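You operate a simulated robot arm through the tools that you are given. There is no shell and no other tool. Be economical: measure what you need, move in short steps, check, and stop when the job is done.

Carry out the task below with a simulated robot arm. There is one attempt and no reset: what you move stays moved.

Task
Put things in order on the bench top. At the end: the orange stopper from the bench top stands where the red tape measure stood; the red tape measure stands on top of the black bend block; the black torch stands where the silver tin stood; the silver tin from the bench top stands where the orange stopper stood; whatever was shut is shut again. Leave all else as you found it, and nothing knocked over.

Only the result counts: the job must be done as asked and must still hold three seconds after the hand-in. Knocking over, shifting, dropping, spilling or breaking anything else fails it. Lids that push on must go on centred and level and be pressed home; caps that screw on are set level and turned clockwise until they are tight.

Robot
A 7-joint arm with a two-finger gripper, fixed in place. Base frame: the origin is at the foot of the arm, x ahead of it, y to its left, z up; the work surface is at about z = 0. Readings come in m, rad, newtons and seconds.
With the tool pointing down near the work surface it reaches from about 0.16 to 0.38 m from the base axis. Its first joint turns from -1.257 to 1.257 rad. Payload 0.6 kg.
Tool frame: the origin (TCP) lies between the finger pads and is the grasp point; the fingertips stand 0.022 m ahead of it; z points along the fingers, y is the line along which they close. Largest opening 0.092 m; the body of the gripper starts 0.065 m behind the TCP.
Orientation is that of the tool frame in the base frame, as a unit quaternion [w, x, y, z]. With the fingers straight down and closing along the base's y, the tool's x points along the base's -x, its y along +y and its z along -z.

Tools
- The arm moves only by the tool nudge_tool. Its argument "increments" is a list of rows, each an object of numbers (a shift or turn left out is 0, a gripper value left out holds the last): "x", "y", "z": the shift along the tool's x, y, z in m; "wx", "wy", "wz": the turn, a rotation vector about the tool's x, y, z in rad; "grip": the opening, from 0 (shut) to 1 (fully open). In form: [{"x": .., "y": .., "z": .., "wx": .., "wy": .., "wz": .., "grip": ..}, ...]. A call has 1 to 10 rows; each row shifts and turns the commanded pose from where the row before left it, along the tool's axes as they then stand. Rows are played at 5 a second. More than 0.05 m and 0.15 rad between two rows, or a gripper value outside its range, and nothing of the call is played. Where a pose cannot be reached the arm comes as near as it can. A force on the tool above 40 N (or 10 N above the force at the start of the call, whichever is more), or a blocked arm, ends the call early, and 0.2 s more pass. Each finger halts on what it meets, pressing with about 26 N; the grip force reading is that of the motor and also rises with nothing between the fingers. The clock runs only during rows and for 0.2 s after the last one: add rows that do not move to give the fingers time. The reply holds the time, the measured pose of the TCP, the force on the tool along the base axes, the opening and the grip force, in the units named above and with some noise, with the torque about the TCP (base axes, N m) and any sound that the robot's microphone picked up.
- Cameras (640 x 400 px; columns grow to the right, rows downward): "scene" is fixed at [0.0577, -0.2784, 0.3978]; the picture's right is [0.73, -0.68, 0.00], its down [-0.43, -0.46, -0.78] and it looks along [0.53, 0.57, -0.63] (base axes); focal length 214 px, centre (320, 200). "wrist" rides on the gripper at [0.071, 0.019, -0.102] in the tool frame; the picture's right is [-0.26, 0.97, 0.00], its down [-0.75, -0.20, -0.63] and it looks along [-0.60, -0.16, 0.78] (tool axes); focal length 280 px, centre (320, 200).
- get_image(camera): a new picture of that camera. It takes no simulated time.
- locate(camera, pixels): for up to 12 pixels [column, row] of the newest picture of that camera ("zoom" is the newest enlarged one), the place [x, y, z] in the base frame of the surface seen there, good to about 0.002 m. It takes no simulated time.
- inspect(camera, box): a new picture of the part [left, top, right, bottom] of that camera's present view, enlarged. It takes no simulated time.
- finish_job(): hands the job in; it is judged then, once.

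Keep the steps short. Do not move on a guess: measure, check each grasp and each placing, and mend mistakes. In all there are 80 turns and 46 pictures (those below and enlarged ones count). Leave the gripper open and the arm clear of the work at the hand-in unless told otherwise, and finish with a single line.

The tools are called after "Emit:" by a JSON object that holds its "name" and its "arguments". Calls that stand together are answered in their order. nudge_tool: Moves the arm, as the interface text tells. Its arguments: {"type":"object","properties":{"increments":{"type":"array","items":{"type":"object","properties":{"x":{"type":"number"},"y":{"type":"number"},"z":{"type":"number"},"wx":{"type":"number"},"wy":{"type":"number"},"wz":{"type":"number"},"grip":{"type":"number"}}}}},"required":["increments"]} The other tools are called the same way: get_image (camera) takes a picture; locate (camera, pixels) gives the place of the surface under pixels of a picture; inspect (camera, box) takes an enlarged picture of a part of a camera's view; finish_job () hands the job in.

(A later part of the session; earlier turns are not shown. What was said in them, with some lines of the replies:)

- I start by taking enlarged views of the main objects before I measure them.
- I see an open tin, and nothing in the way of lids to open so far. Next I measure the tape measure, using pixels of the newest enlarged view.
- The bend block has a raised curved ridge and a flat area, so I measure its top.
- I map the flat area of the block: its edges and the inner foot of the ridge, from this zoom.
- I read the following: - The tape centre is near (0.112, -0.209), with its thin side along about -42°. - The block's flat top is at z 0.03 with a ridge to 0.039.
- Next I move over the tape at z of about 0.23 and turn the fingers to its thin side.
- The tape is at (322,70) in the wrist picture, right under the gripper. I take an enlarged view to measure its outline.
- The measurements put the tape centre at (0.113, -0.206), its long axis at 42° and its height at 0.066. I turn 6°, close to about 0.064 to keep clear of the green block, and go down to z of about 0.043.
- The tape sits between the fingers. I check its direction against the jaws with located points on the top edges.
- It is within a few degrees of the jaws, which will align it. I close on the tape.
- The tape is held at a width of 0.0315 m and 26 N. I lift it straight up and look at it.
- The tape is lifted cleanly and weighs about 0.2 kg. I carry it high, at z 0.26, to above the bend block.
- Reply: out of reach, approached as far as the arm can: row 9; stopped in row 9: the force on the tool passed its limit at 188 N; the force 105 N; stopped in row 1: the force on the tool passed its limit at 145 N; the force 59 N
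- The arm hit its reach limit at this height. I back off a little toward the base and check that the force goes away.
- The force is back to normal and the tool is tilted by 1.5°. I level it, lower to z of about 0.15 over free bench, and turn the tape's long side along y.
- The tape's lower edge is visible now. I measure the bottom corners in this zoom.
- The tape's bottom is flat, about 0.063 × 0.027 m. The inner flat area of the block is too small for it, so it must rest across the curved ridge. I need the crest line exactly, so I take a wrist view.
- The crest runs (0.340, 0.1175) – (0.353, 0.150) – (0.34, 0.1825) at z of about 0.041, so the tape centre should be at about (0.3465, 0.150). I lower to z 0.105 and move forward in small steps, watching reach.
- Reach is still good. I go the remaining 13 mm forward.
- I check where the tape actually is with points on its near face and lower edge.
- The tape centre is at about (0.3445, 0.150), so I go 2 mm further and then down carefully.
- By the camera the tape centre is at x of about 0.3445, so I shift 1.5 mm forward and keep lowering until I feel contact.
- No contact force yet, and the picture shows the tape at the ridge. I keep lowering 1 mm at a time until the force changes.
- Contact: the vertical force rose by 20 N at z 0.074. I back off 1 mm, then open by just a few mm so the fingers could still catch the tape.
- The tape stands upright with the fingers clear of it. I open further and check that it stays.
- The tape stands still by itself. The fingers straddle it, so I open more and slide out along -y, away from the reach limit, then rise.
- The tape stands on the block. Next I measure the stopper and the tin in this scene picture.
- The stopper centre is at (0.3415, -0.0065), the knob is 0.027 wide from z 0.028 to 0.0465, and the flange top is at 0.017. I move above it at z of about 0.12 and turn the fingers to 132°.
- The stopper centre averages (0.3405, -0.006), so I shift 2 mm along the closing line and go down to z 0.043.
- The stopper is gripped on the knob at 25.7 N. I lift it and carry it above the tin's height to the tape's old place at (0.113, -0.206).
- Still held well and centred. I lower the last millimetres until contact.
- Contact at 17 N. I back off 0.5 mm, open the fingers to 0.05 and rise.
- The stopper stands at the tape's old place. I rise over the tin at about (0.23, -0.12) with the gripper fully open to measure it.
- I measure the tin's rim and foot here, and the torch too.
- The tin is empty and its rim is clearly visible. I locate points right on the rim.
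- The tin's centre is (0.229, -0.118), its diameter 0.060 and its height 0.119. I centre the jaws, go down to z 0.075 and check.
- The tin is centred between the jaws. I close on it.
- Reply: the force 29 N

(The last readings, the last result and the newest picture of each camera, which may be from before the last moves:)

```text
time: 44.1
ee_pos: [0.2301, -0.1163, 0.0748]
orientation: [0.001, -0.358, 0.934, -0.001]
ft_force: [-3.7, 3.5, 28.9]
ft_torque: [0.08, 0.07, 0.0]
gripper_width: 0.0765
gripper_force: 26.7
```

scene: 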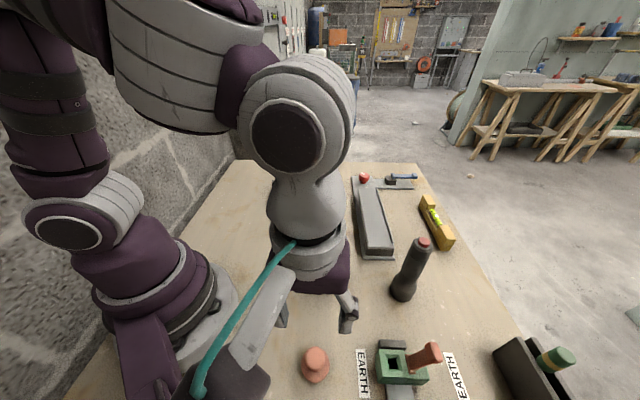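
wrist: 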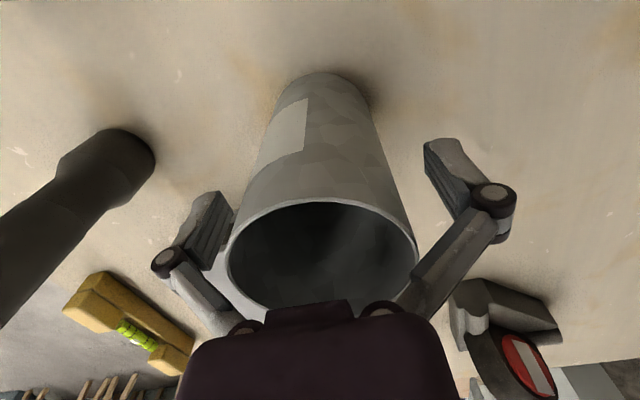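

Contact on the rim: force is 29 N with a width of 0.0765. The sloping finger links touch the tin's edge, so the grasp is too deep. I open, rise 27 mm and look.

Emit:
{"name": "nudge_tool", "arguments": {"increments": [{"grip": 1}, {}, {}, {"z": -0.027}, {}]}}

Emit:
{"name": "get_image", "arguments": {"camera": "wrist"}}

```text
time: 45.3
ee_pos: [0.228, -0.1186, 0.1035]
orientation: [0.0, -0.358, 0.934, -0.002]
ft_force: [0.5, -0.3, -0.3]
ft_torque: [-0.01, -0.01, -0.04]
gripper_width: 0.0921
gripper_force: 0.1
```

```text
12 pictures are left
```

wrist: 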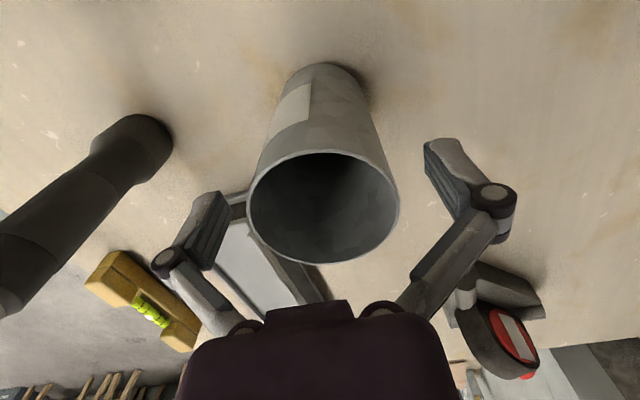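

The tin is unmoved and its rim is now below the knuckles. I close again.

Emit:
{"name": "nudge_tool", "arguments": {"increments": [{"grip": 0.75}, {"grip": 0.6}, {"grip": 0.55}, {}, {}]}}

```text
time: 46.5
ee_pos: [0.2277, -0.1195, 0.1024]
orientation: [-0.001, -0.359, 0.934, -0.002]
ft_force: [-1.9, 2.1, 11.2]
ft_torque: [0.13, 0.12, -0.02]
gripper_width: 0.0613
gripper_force: 26.0
```

Gripped at width 0.0613, which matches the tin. I lift 1 cm and read the forces.

Emit:
{"name": "nudge_tool", "arguments": {"increments": [{"z": -0.005}, {"z": -0.005}, {}]}}

Emit:
{"name": "get_image", "arguments": {"camera": "wrist"}}

```text
time: 47.3
ee_pos: [0.229, -0.1168, 0.1126]
orientation: [0.0, -0.359, 0.933, -0.001]
ft_force: [-0.3, 1.1, -0.5]
ft_torque: [0.01, 0.01, 0.0]
gripper_width: 0.0611
gripper_force: 26.0
```

```text
11 pictures are left
```

wrist: 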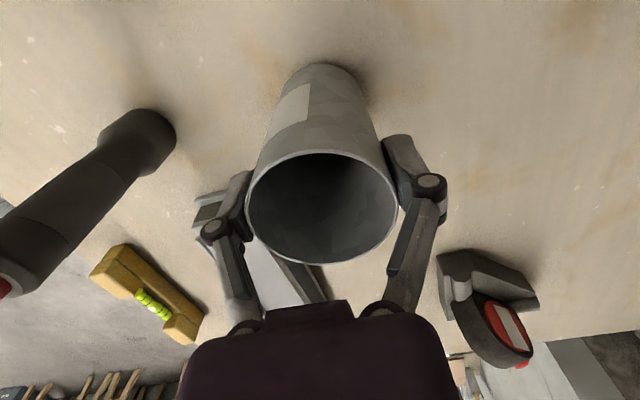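

The tin comes up with the gripper. I raise it to z 0.165, leaving its foot at 0.06, and move it to the stopper's old place at (0.341, -0.006).

Emit:
{"name": "nudge_tool", "arguments": {"increments": [{"z": -0.03}, {"z": -0.023}, {"x": -0.03, "y": 0.002}, {"x": -0.035, "y": 0.002}, {"x": -0.035, "y": 0.002}, {"x": -0.035, "y": 0.002}, {"x": -0.0236}, {}]}}

Emit:
{"name": "get_image", "arguments": {"camera": "wrist"}}

```text
time: 49.1
ee_pos: [0.3404, -0.0057, 0.1641]
orientation: [-0.001, -0.359, 0.933, 0.0]
ft_force: [0.3, -0.3, -1.0]
ft_torque: [0.01, -0.01, 0.01]
gripper_width: 0.0611
gripper_force: 26.2
```

```text
10 pictures are left
```

wrist: 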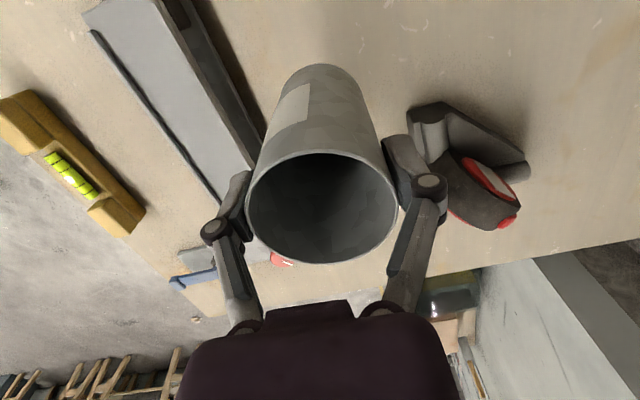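

The space under the tin is clear. I lower it.

Emit:
{"name": "nudge_tool", "arguments": {"increments": [{"z": 0.02}, {"z": 0.02}, {"z": 0.013}, {"z": 0.003}, {"z": 0.001}, {}]}}

```text
time: 50.5
ee_pos: [0.3404, -0.0061, 0.1078]
orientation: [0.0, -0.358, 0.934, -0.001]
ft_force: [-0.4, 0.6, -0.8]
ft_torque: [-0.01, -0.02, -0.01]
gripper_width: 0.0611
gripper_force: 26.0
```

Emit:
{"name": "nudge_tool", "arguments": {"increments": [{"z": 0.002}, {}, {"z": 0.001}, {}, {"z": 0.001}, {}]}}

```text
time: 51.9
ee_pos: [0.3405, -0.0065, 0.1037]
orientation: [0.0, -0.358, 0.934, -0.001]
ft_force: [-0.3, 0.2, -0.8]
ft_torque: [0.04, -0.03, 0.06]
gripper_width: 0.0612
gripper_force: 26.4
```

Emit:
{"name": "nudge_tool", "arguments": {"increments": [{"z": 0.001}, {}, {"z": 0.001}, {}]}}

```text
time: 52.9
ee_pos: [0.3411, -0.0068, 0.1021]
orientation: [0.0, -0.358, 0.934, -0.001]
ft_force: [0.0, -2.1, 17.5]
ft_torque: [0.01, -0.05, 0.01]
gripper_width: 0.0613
gripper_force: 25.7
```

The tin is on the bench: contact at 17.5 N. I ease off, open fully, rise clear and look.

Emit:
{"name": "nudge_tool", "arguments": {"increments": [{"z": -0.0007}, {"grip": 0.75}, {"grip": 1}, {}, {}, {"z": -0.02}, {"z": -0.03}, {"x": 0.02, "z": -0.015}, {"x": 0.04}]}}

Emit:
{"name": "get_image", "arguments": {"camera": "scene"}}

```text
time: 54.9
ee_pos: [0.2954, -0.0459, 0.1676]
orientation: [0.0, -0.358, 0.934, 0.0]
ft_force: [0.5, 0.7, 0.5]
ft_torque: [-0.01, -0.02, 0.01]
gripper_width: 0.0924
gripper_force: 0.1
```

```text
9 pictures are left
```

scene: 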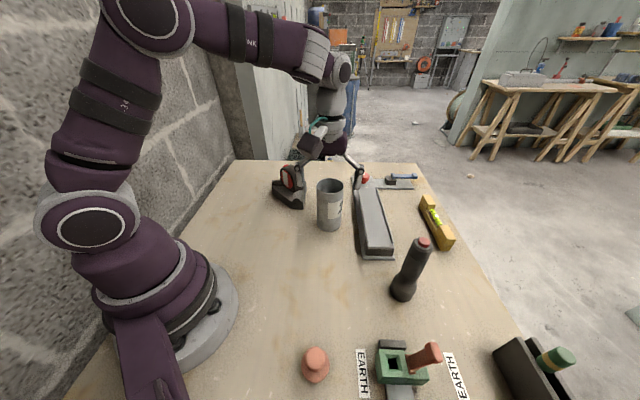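

The tin stands in place. Now I measure the torch.

Emit:
{"name": "inspect", "arguments": {"camera": "scene", "box": [368, 226, 448, 306]}}

```text
5.00 times, centred on (408, 266) of scene
```

zoom: 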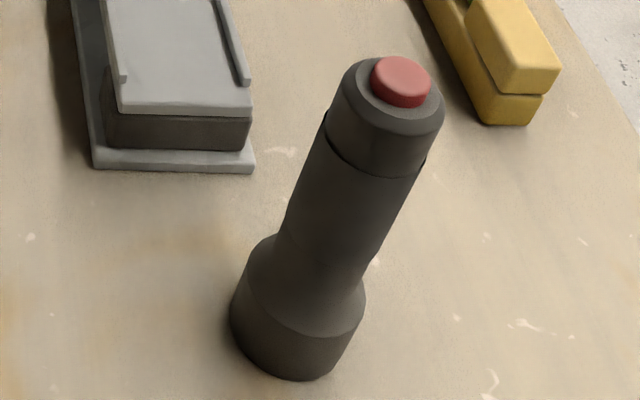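

Emit:
{"name": "locate", "arguments": {"camera": "zoom", "pixels": [[402, 75], [376, 72], [428, 82], [350, 80], [435, 110], [395, 120], [310, 180], [395, 210], [350, 210], [238, 290], [355, 320], [295, 365]]}}

```text
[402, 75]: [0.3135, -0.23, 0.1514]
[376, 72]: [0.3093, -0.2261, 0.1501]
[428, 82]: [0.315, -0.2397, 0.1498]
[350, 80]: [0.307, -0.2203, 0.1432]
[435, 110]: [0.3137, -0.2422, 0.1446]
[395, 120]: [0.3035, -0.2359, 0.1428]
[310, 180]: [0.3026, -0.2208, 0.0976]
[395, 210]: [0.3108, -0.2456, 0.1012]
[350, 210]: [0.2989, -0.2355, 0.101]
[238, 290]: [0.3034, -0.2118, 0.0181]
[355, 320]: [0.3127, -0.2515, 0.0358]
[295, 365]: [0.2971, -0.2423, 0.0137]
```

The torch axis is at about (0.311, -0.230), upright, 0.152 tall with a 0.027 body, at a radius of 0.387. That is just beyond straight-down reach. I will approach it from the base side with the fingers tilted outward by about 0.26 rad and closing sideways. First I move to (0.241, -0.178) and turn.

Emit:
{"name": "nudge_tool", "arguments": {"increments": [{"x": 0.0428, "y": -0.0207, "grip": 0.65}, {"x": 0.0428, "y": -0.0207}, {"x": 0.0428, "y": -0.0207}, {"wz": 0.137}, {"wz": 0.137}, {"wz": 0.137}, {"wz": 0.137}, {"wz": 0.137}, {"wz": 0.137}, {"wz": 0.137}]}}

Emit:
{"name": "nudge_tool", "arguments": {"increments": [{"wz": 0.137}, {"wz": 0.137}, {"wz": 0.137}, {"wy": -0.13}, {"wy": -0.13}, {}]}}

Emit:
{"name": "get_image", "arguments": {"camera": "wrist"}}

```text
time: 57.1
ee_pos: [0.2405, -0.1778, 0.1663]
orientation: [0.0, 0.114, 0.993, 0.0]
ft_force: [0.4, -0.2, 0.1]
ft_torque: [0.0, -0.02, 0.01]
gripper_width: 0.0598
gripper_force: 0.0
```

```text
time: 58.5
ee_pos: [0.241, -0.179, 0.1672]
orientation: [0.124, 0.31, 0.942, -0.042]
ft_force: [0.6, -0.5, -0.2]
ft_torque: [0.01, 0.0, 0.02]
gripper_width: 0.0593
gripper_force: 0.0
```

```text
7 pictures are left
```

wrist: 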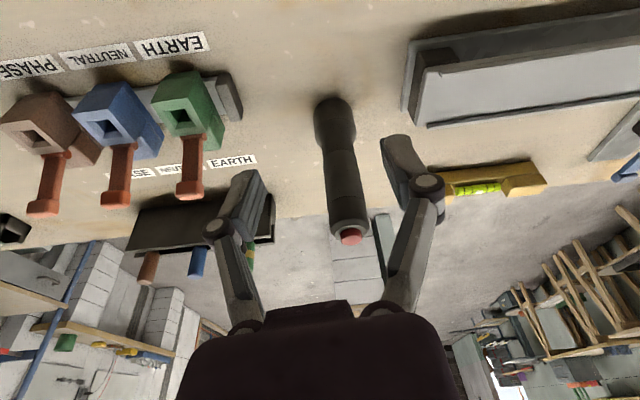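

Emit:
{"name": "locate", "arguments": {"camera": "wrist", "pixels": [[351, 237], [330, 222], [368, 220], [325, 180], [358, 180], [341, 180], [322, 150], [355, 150], [316, 120], [354, 120], [335, 110]]}}

```text
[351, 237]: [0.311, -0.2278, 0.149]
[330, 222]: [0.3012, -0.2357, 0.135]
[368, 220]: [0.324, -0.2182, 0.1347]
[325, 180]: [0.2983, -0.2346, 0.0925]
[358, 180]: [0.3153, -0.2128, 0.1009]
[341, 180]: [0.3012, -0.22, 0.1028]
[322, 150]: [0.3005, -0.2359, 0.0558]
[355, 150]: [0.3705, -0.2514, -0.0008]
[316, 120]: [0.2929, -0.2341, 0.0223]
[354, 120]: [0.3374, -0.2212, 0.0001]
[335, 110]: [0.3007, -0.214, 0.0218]
```

The torch axis is at (0.312, -0.228) and the hand lines up with it. I lower to z 0.103 on the near side, then move outward so the open fingers straddle the body.

Emit:
{"name": "nudge_tool", "arguments": {"increments": [{"x": 0.0083, "z": 0.031, "y": 0.003}, {"x": 0.0083, "z": 0.031}, {"x": -0.029, "z": 0.0078}, {"x": -0.029, "z": 0.0078}, {}]}}

```text
time: 59.7
ee_pos: [0.2917, -0.2103, 0.1028]
orientation: [0.124, 0.311, 0.942, -0.041]
ft_force: [-0.3, 0.4, -0.3]
ft_torque: [0.01, -0.02, 0.01]
gripper_width: 0.0599
gripper_force: 0.1
```

Emit:
{"name": "nudge_tool", "arguments": {"increments": [{"x": -0.0084, "z": 0.0023, "y": -0.001}, {"x": -0.0084, "z": 0.0023}, {"x": -0.0084, "z": 0.0023}, {}]}}

Emit:
{"name": "get_image", "arguments": {"camera": "wrist"}}

```text
time: 60.7
ee_pos: [0.3113, -0.2279, 0.1034]
orientation: [0.123, 0.311, 0.942, -0.041]
ft_force: [-0.7, -0.2, -0.1]
ft_torque: [0.0, 0.02, 0.0]
gripper_width: 0.0598
gripper_force: 0.0
```

```text
6 pictures are left
```

wrist: 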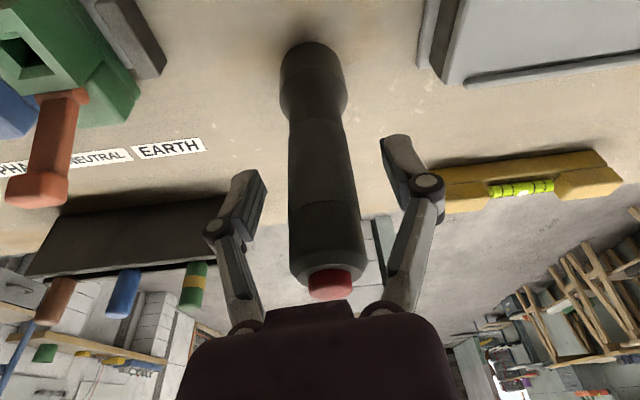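

The torch is centred between the fingers, at (321,183). I close.

Emit:
{"name": "nudge_tool", "arguments": {"increments": [{"grip": 0.4}, {"grip": 0.2}, {}, {}, {}]}}

```text
time: 61.9
ee_pos: [0.3104, -0.2282, 0.1023]
orientation: [0.123, 0.31, 0.942, -0.042]
ft_force: [-1.8, -0.4, 1.5]
ft_torque: [0.04, 0.07, 0.02]
gripper_width: 0.0289
gripper_force: 26.1
```

Gripped at 0.0289 and 26 N. I lift straight up 2 cm, then up and inward.

Emit:
{"name": "nudge_tool", "arguments": {"increments": [{"x": -0.0026, "z": -0.0097}, {"x": -0.0026, "z": -0.0097}, {"x": 0.0238, "z": -0.0271}, {"x": 0.0238, "z": -0.0271}, {}]}}

Emit:
{"name": "inspect", "arguments": {"camera": "scene", "box": [240, 140, 480, 340]}}

```text
time: 63.1
ee_pos: [0.2628, -0.1916, 0.1635]
orientation: [0.124, 0.311, 0.942, -0.042]
ft_force: [-0.4, 0.0, -2.1]
ft_torque: [-0.03, -0.02, -0.05]
gripper_width: 0.0288
gripper_force: 25.9
```

```text
2.00 times, centred on (360, 240) of scene
```

zoom: 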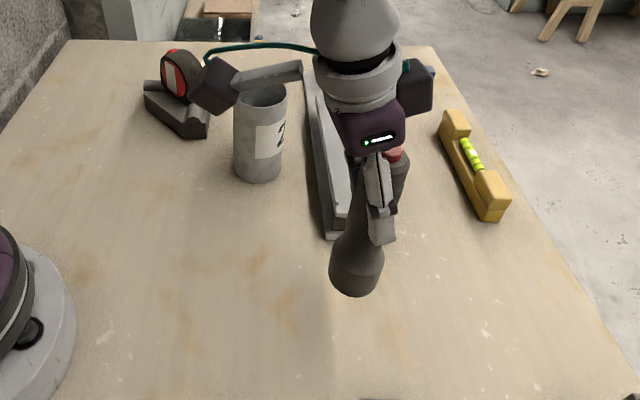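

The torch is held upright. I move over to the tin's old place at (0.2285, -0.118) and start lowering.

Emit:
{"name": "nudge_tool", "arguments": {"increments": [{"x": 0.023, "y": 0.013, "z": -0.0062}, {"x": 0.023, "y": 0.013, "z": -0.0062}, {"x": 0.0231, "y": 0.0129, "z": -0.0062}, {}, {"x": 0.0065, "z": 0.0242}, {"x": 0.0065, "z": 0.0242}, {}]}}

```text
time: 64.7
ee_pos: [0.2295, -0.118, 0.1127]
orientation: [0.123, 0.311, 0.942, -0.041]
ft_force: [0.5, -0.9, -0.8]
ft_torque: [0.0, 0.0, 0.03]
gripper_width: 0.0291
gripper_force: 25.6
```

Emit:
{"name": "nudge_tool", "arguments": {"increments": [{"x": 0.001, "z": 0.0039}, {"x": 0.0008, "z": 0.0029}, {}, {"x": 0.00026, "z": 0.00097}, {}, {"x": 0.00026, "z": 0.00097}, {}]}}

```text
time: 66.3
ee_pos: [0.2284, -0.1182, 0.1044]
orientation: [0.122, 0.311, 0.942, -0.041]
ft_force: [0.4, 0.4, -1.2]
ft_torque: [-0.03, -0.01, -0.01]
gripper_width: 0.0287
gripper_force: 25.9
```

Emit:
{"name": "nudge_tool", "arguments": {"increments": [{"x": 0.00026, "z": 0.00097}, {}, {"x": 0.00026, "z": 0.00097}, {}]}}

```text
time: 67.3
ee_pos: [0.2298, -0.1186, 0.1034]
orientation: [0.125, 0.31, 0.942, -0.041]
ft_force: [0.9, 1.8, 18.0]
ft_torque: [-0.09, -0.15, 0.01]
gripper_width: 0.029
gripper_force: 26.3
```

Contact at 18 N. I ease off 0.5 mm, open in stages and look before withdrawing.

Emit:
{"name": "nudge_tool", "arguments": {"increments": [{"x": -0.00013, "z": -0.0005}, {"grip": 0.4}, {"grip": 0.65}, {}, {}, {}]}}

Emit:
{"name": "get_image", "arguments": {"camera": "wrist"}}

```text
time: 68.7
ee_pos: [0.2296, -0.1194, 0.1015]
orientation: [0.123, 0.311, 0.941, -0.042]
ft_force: [-0.2, 1.0, -0.2]
ft_torque: [0.01, 0.03, -0.02]
gripper_width: 0.0598
gripper_force: 0.0
```

```text
4 pictures are left
```

wrist: 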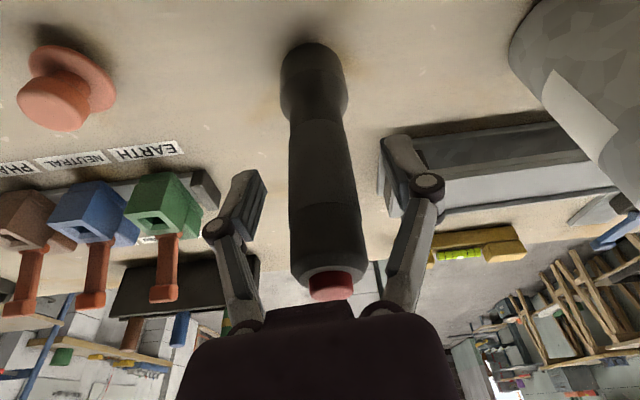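

The torch stands free between the fingers. I rise straight up by 0.12 m, pull back a little and take the final look.

Emit:
{"name": "nudge_tool", "arguments": {"increments": [{"x": -0.0078, "z": -0.029}, {"x": -0.0078, "z": -0.029}, {"x": -0.0078, "z": -0.029}, {"x": -0.0078, "z": -0.029}, {"x": 0.03, "z": -0.02, "grip": 1}, {}, {}]}}

Emit:
{"name": "get_image", "arguments": {"camera": "scene"}}

Emit:
{"name": "get_image", "arguments": {"camera": "wrist"}}

```text
time: 70.3
ee_pos: [0.2029, -0.0958, 0.2346]
orientation: [0.123, 0.311, 0.941, -0.042]
ft_force: [0.7, -0.6, 0.3]
ft_torque: [-0.02, 0.01, 0.01]
gripper_width: 0.0922
gripper_force: 0.1
```

```text
3 pictures are left
```

scene: 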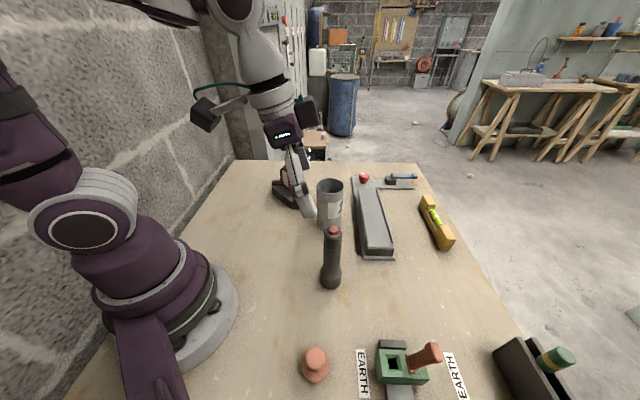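

```text
2 pictures are left
```

wrist: 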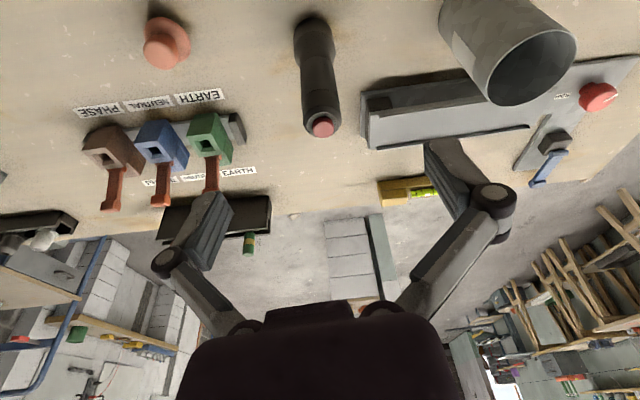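

Everything stands. I check the positions of the torch, tin and stopper.

Emit:
{"name": "locate", "arguments": {"camera": "wrist", "pixels": [[322, 127], [470, 62], [575, 52], [520, 105], [528, 33], [150, 45], [175, 30], [160, 55]]}}

Emit:
{"name": "locate", "arguments": {"camera": "scene", "pixels": [[332, 230], [315, 352], [308, 352], [323, 354], [330, 180], [318, 186], [342, 186], [330, 192], [330, 287]]}}

```text
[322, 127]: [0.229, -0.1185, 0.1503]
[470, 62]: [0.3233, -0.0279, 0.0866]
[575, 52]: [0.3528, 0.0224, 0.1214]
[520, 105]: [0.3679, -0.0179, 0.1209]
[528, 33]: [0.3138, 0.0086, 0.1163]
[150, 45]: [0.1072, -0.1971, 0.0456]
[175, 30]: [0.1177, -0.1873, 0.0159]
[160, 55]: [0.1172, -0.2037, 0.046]
```

```text
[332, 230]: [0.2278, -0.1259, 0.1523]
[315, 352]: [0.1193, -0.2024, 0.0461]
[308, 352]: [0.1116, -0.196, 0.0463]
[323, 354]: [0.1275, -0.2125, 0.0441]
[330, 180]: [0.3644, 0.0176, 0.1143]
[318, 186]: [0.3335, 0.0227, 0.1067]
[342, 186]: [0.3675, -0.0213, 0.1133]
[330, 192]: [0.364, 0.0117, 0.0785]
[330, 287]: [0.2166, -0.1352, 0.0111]
```

All the places match within a few millimetres: torch (0.229, -0.119), tin (0.341, -0.003), stopper (0.116, -0.204). The tape stood on the block in the last view that showed it. The gripper is open and clear, so I hand in.

Emit:
{"name": "finish_job", "arguments": {}}

```text
The job is handed in.
```

The stopper, tape measure, torch and tin are all in their new places and standing, nothing needed shutting, and the job is handed in.
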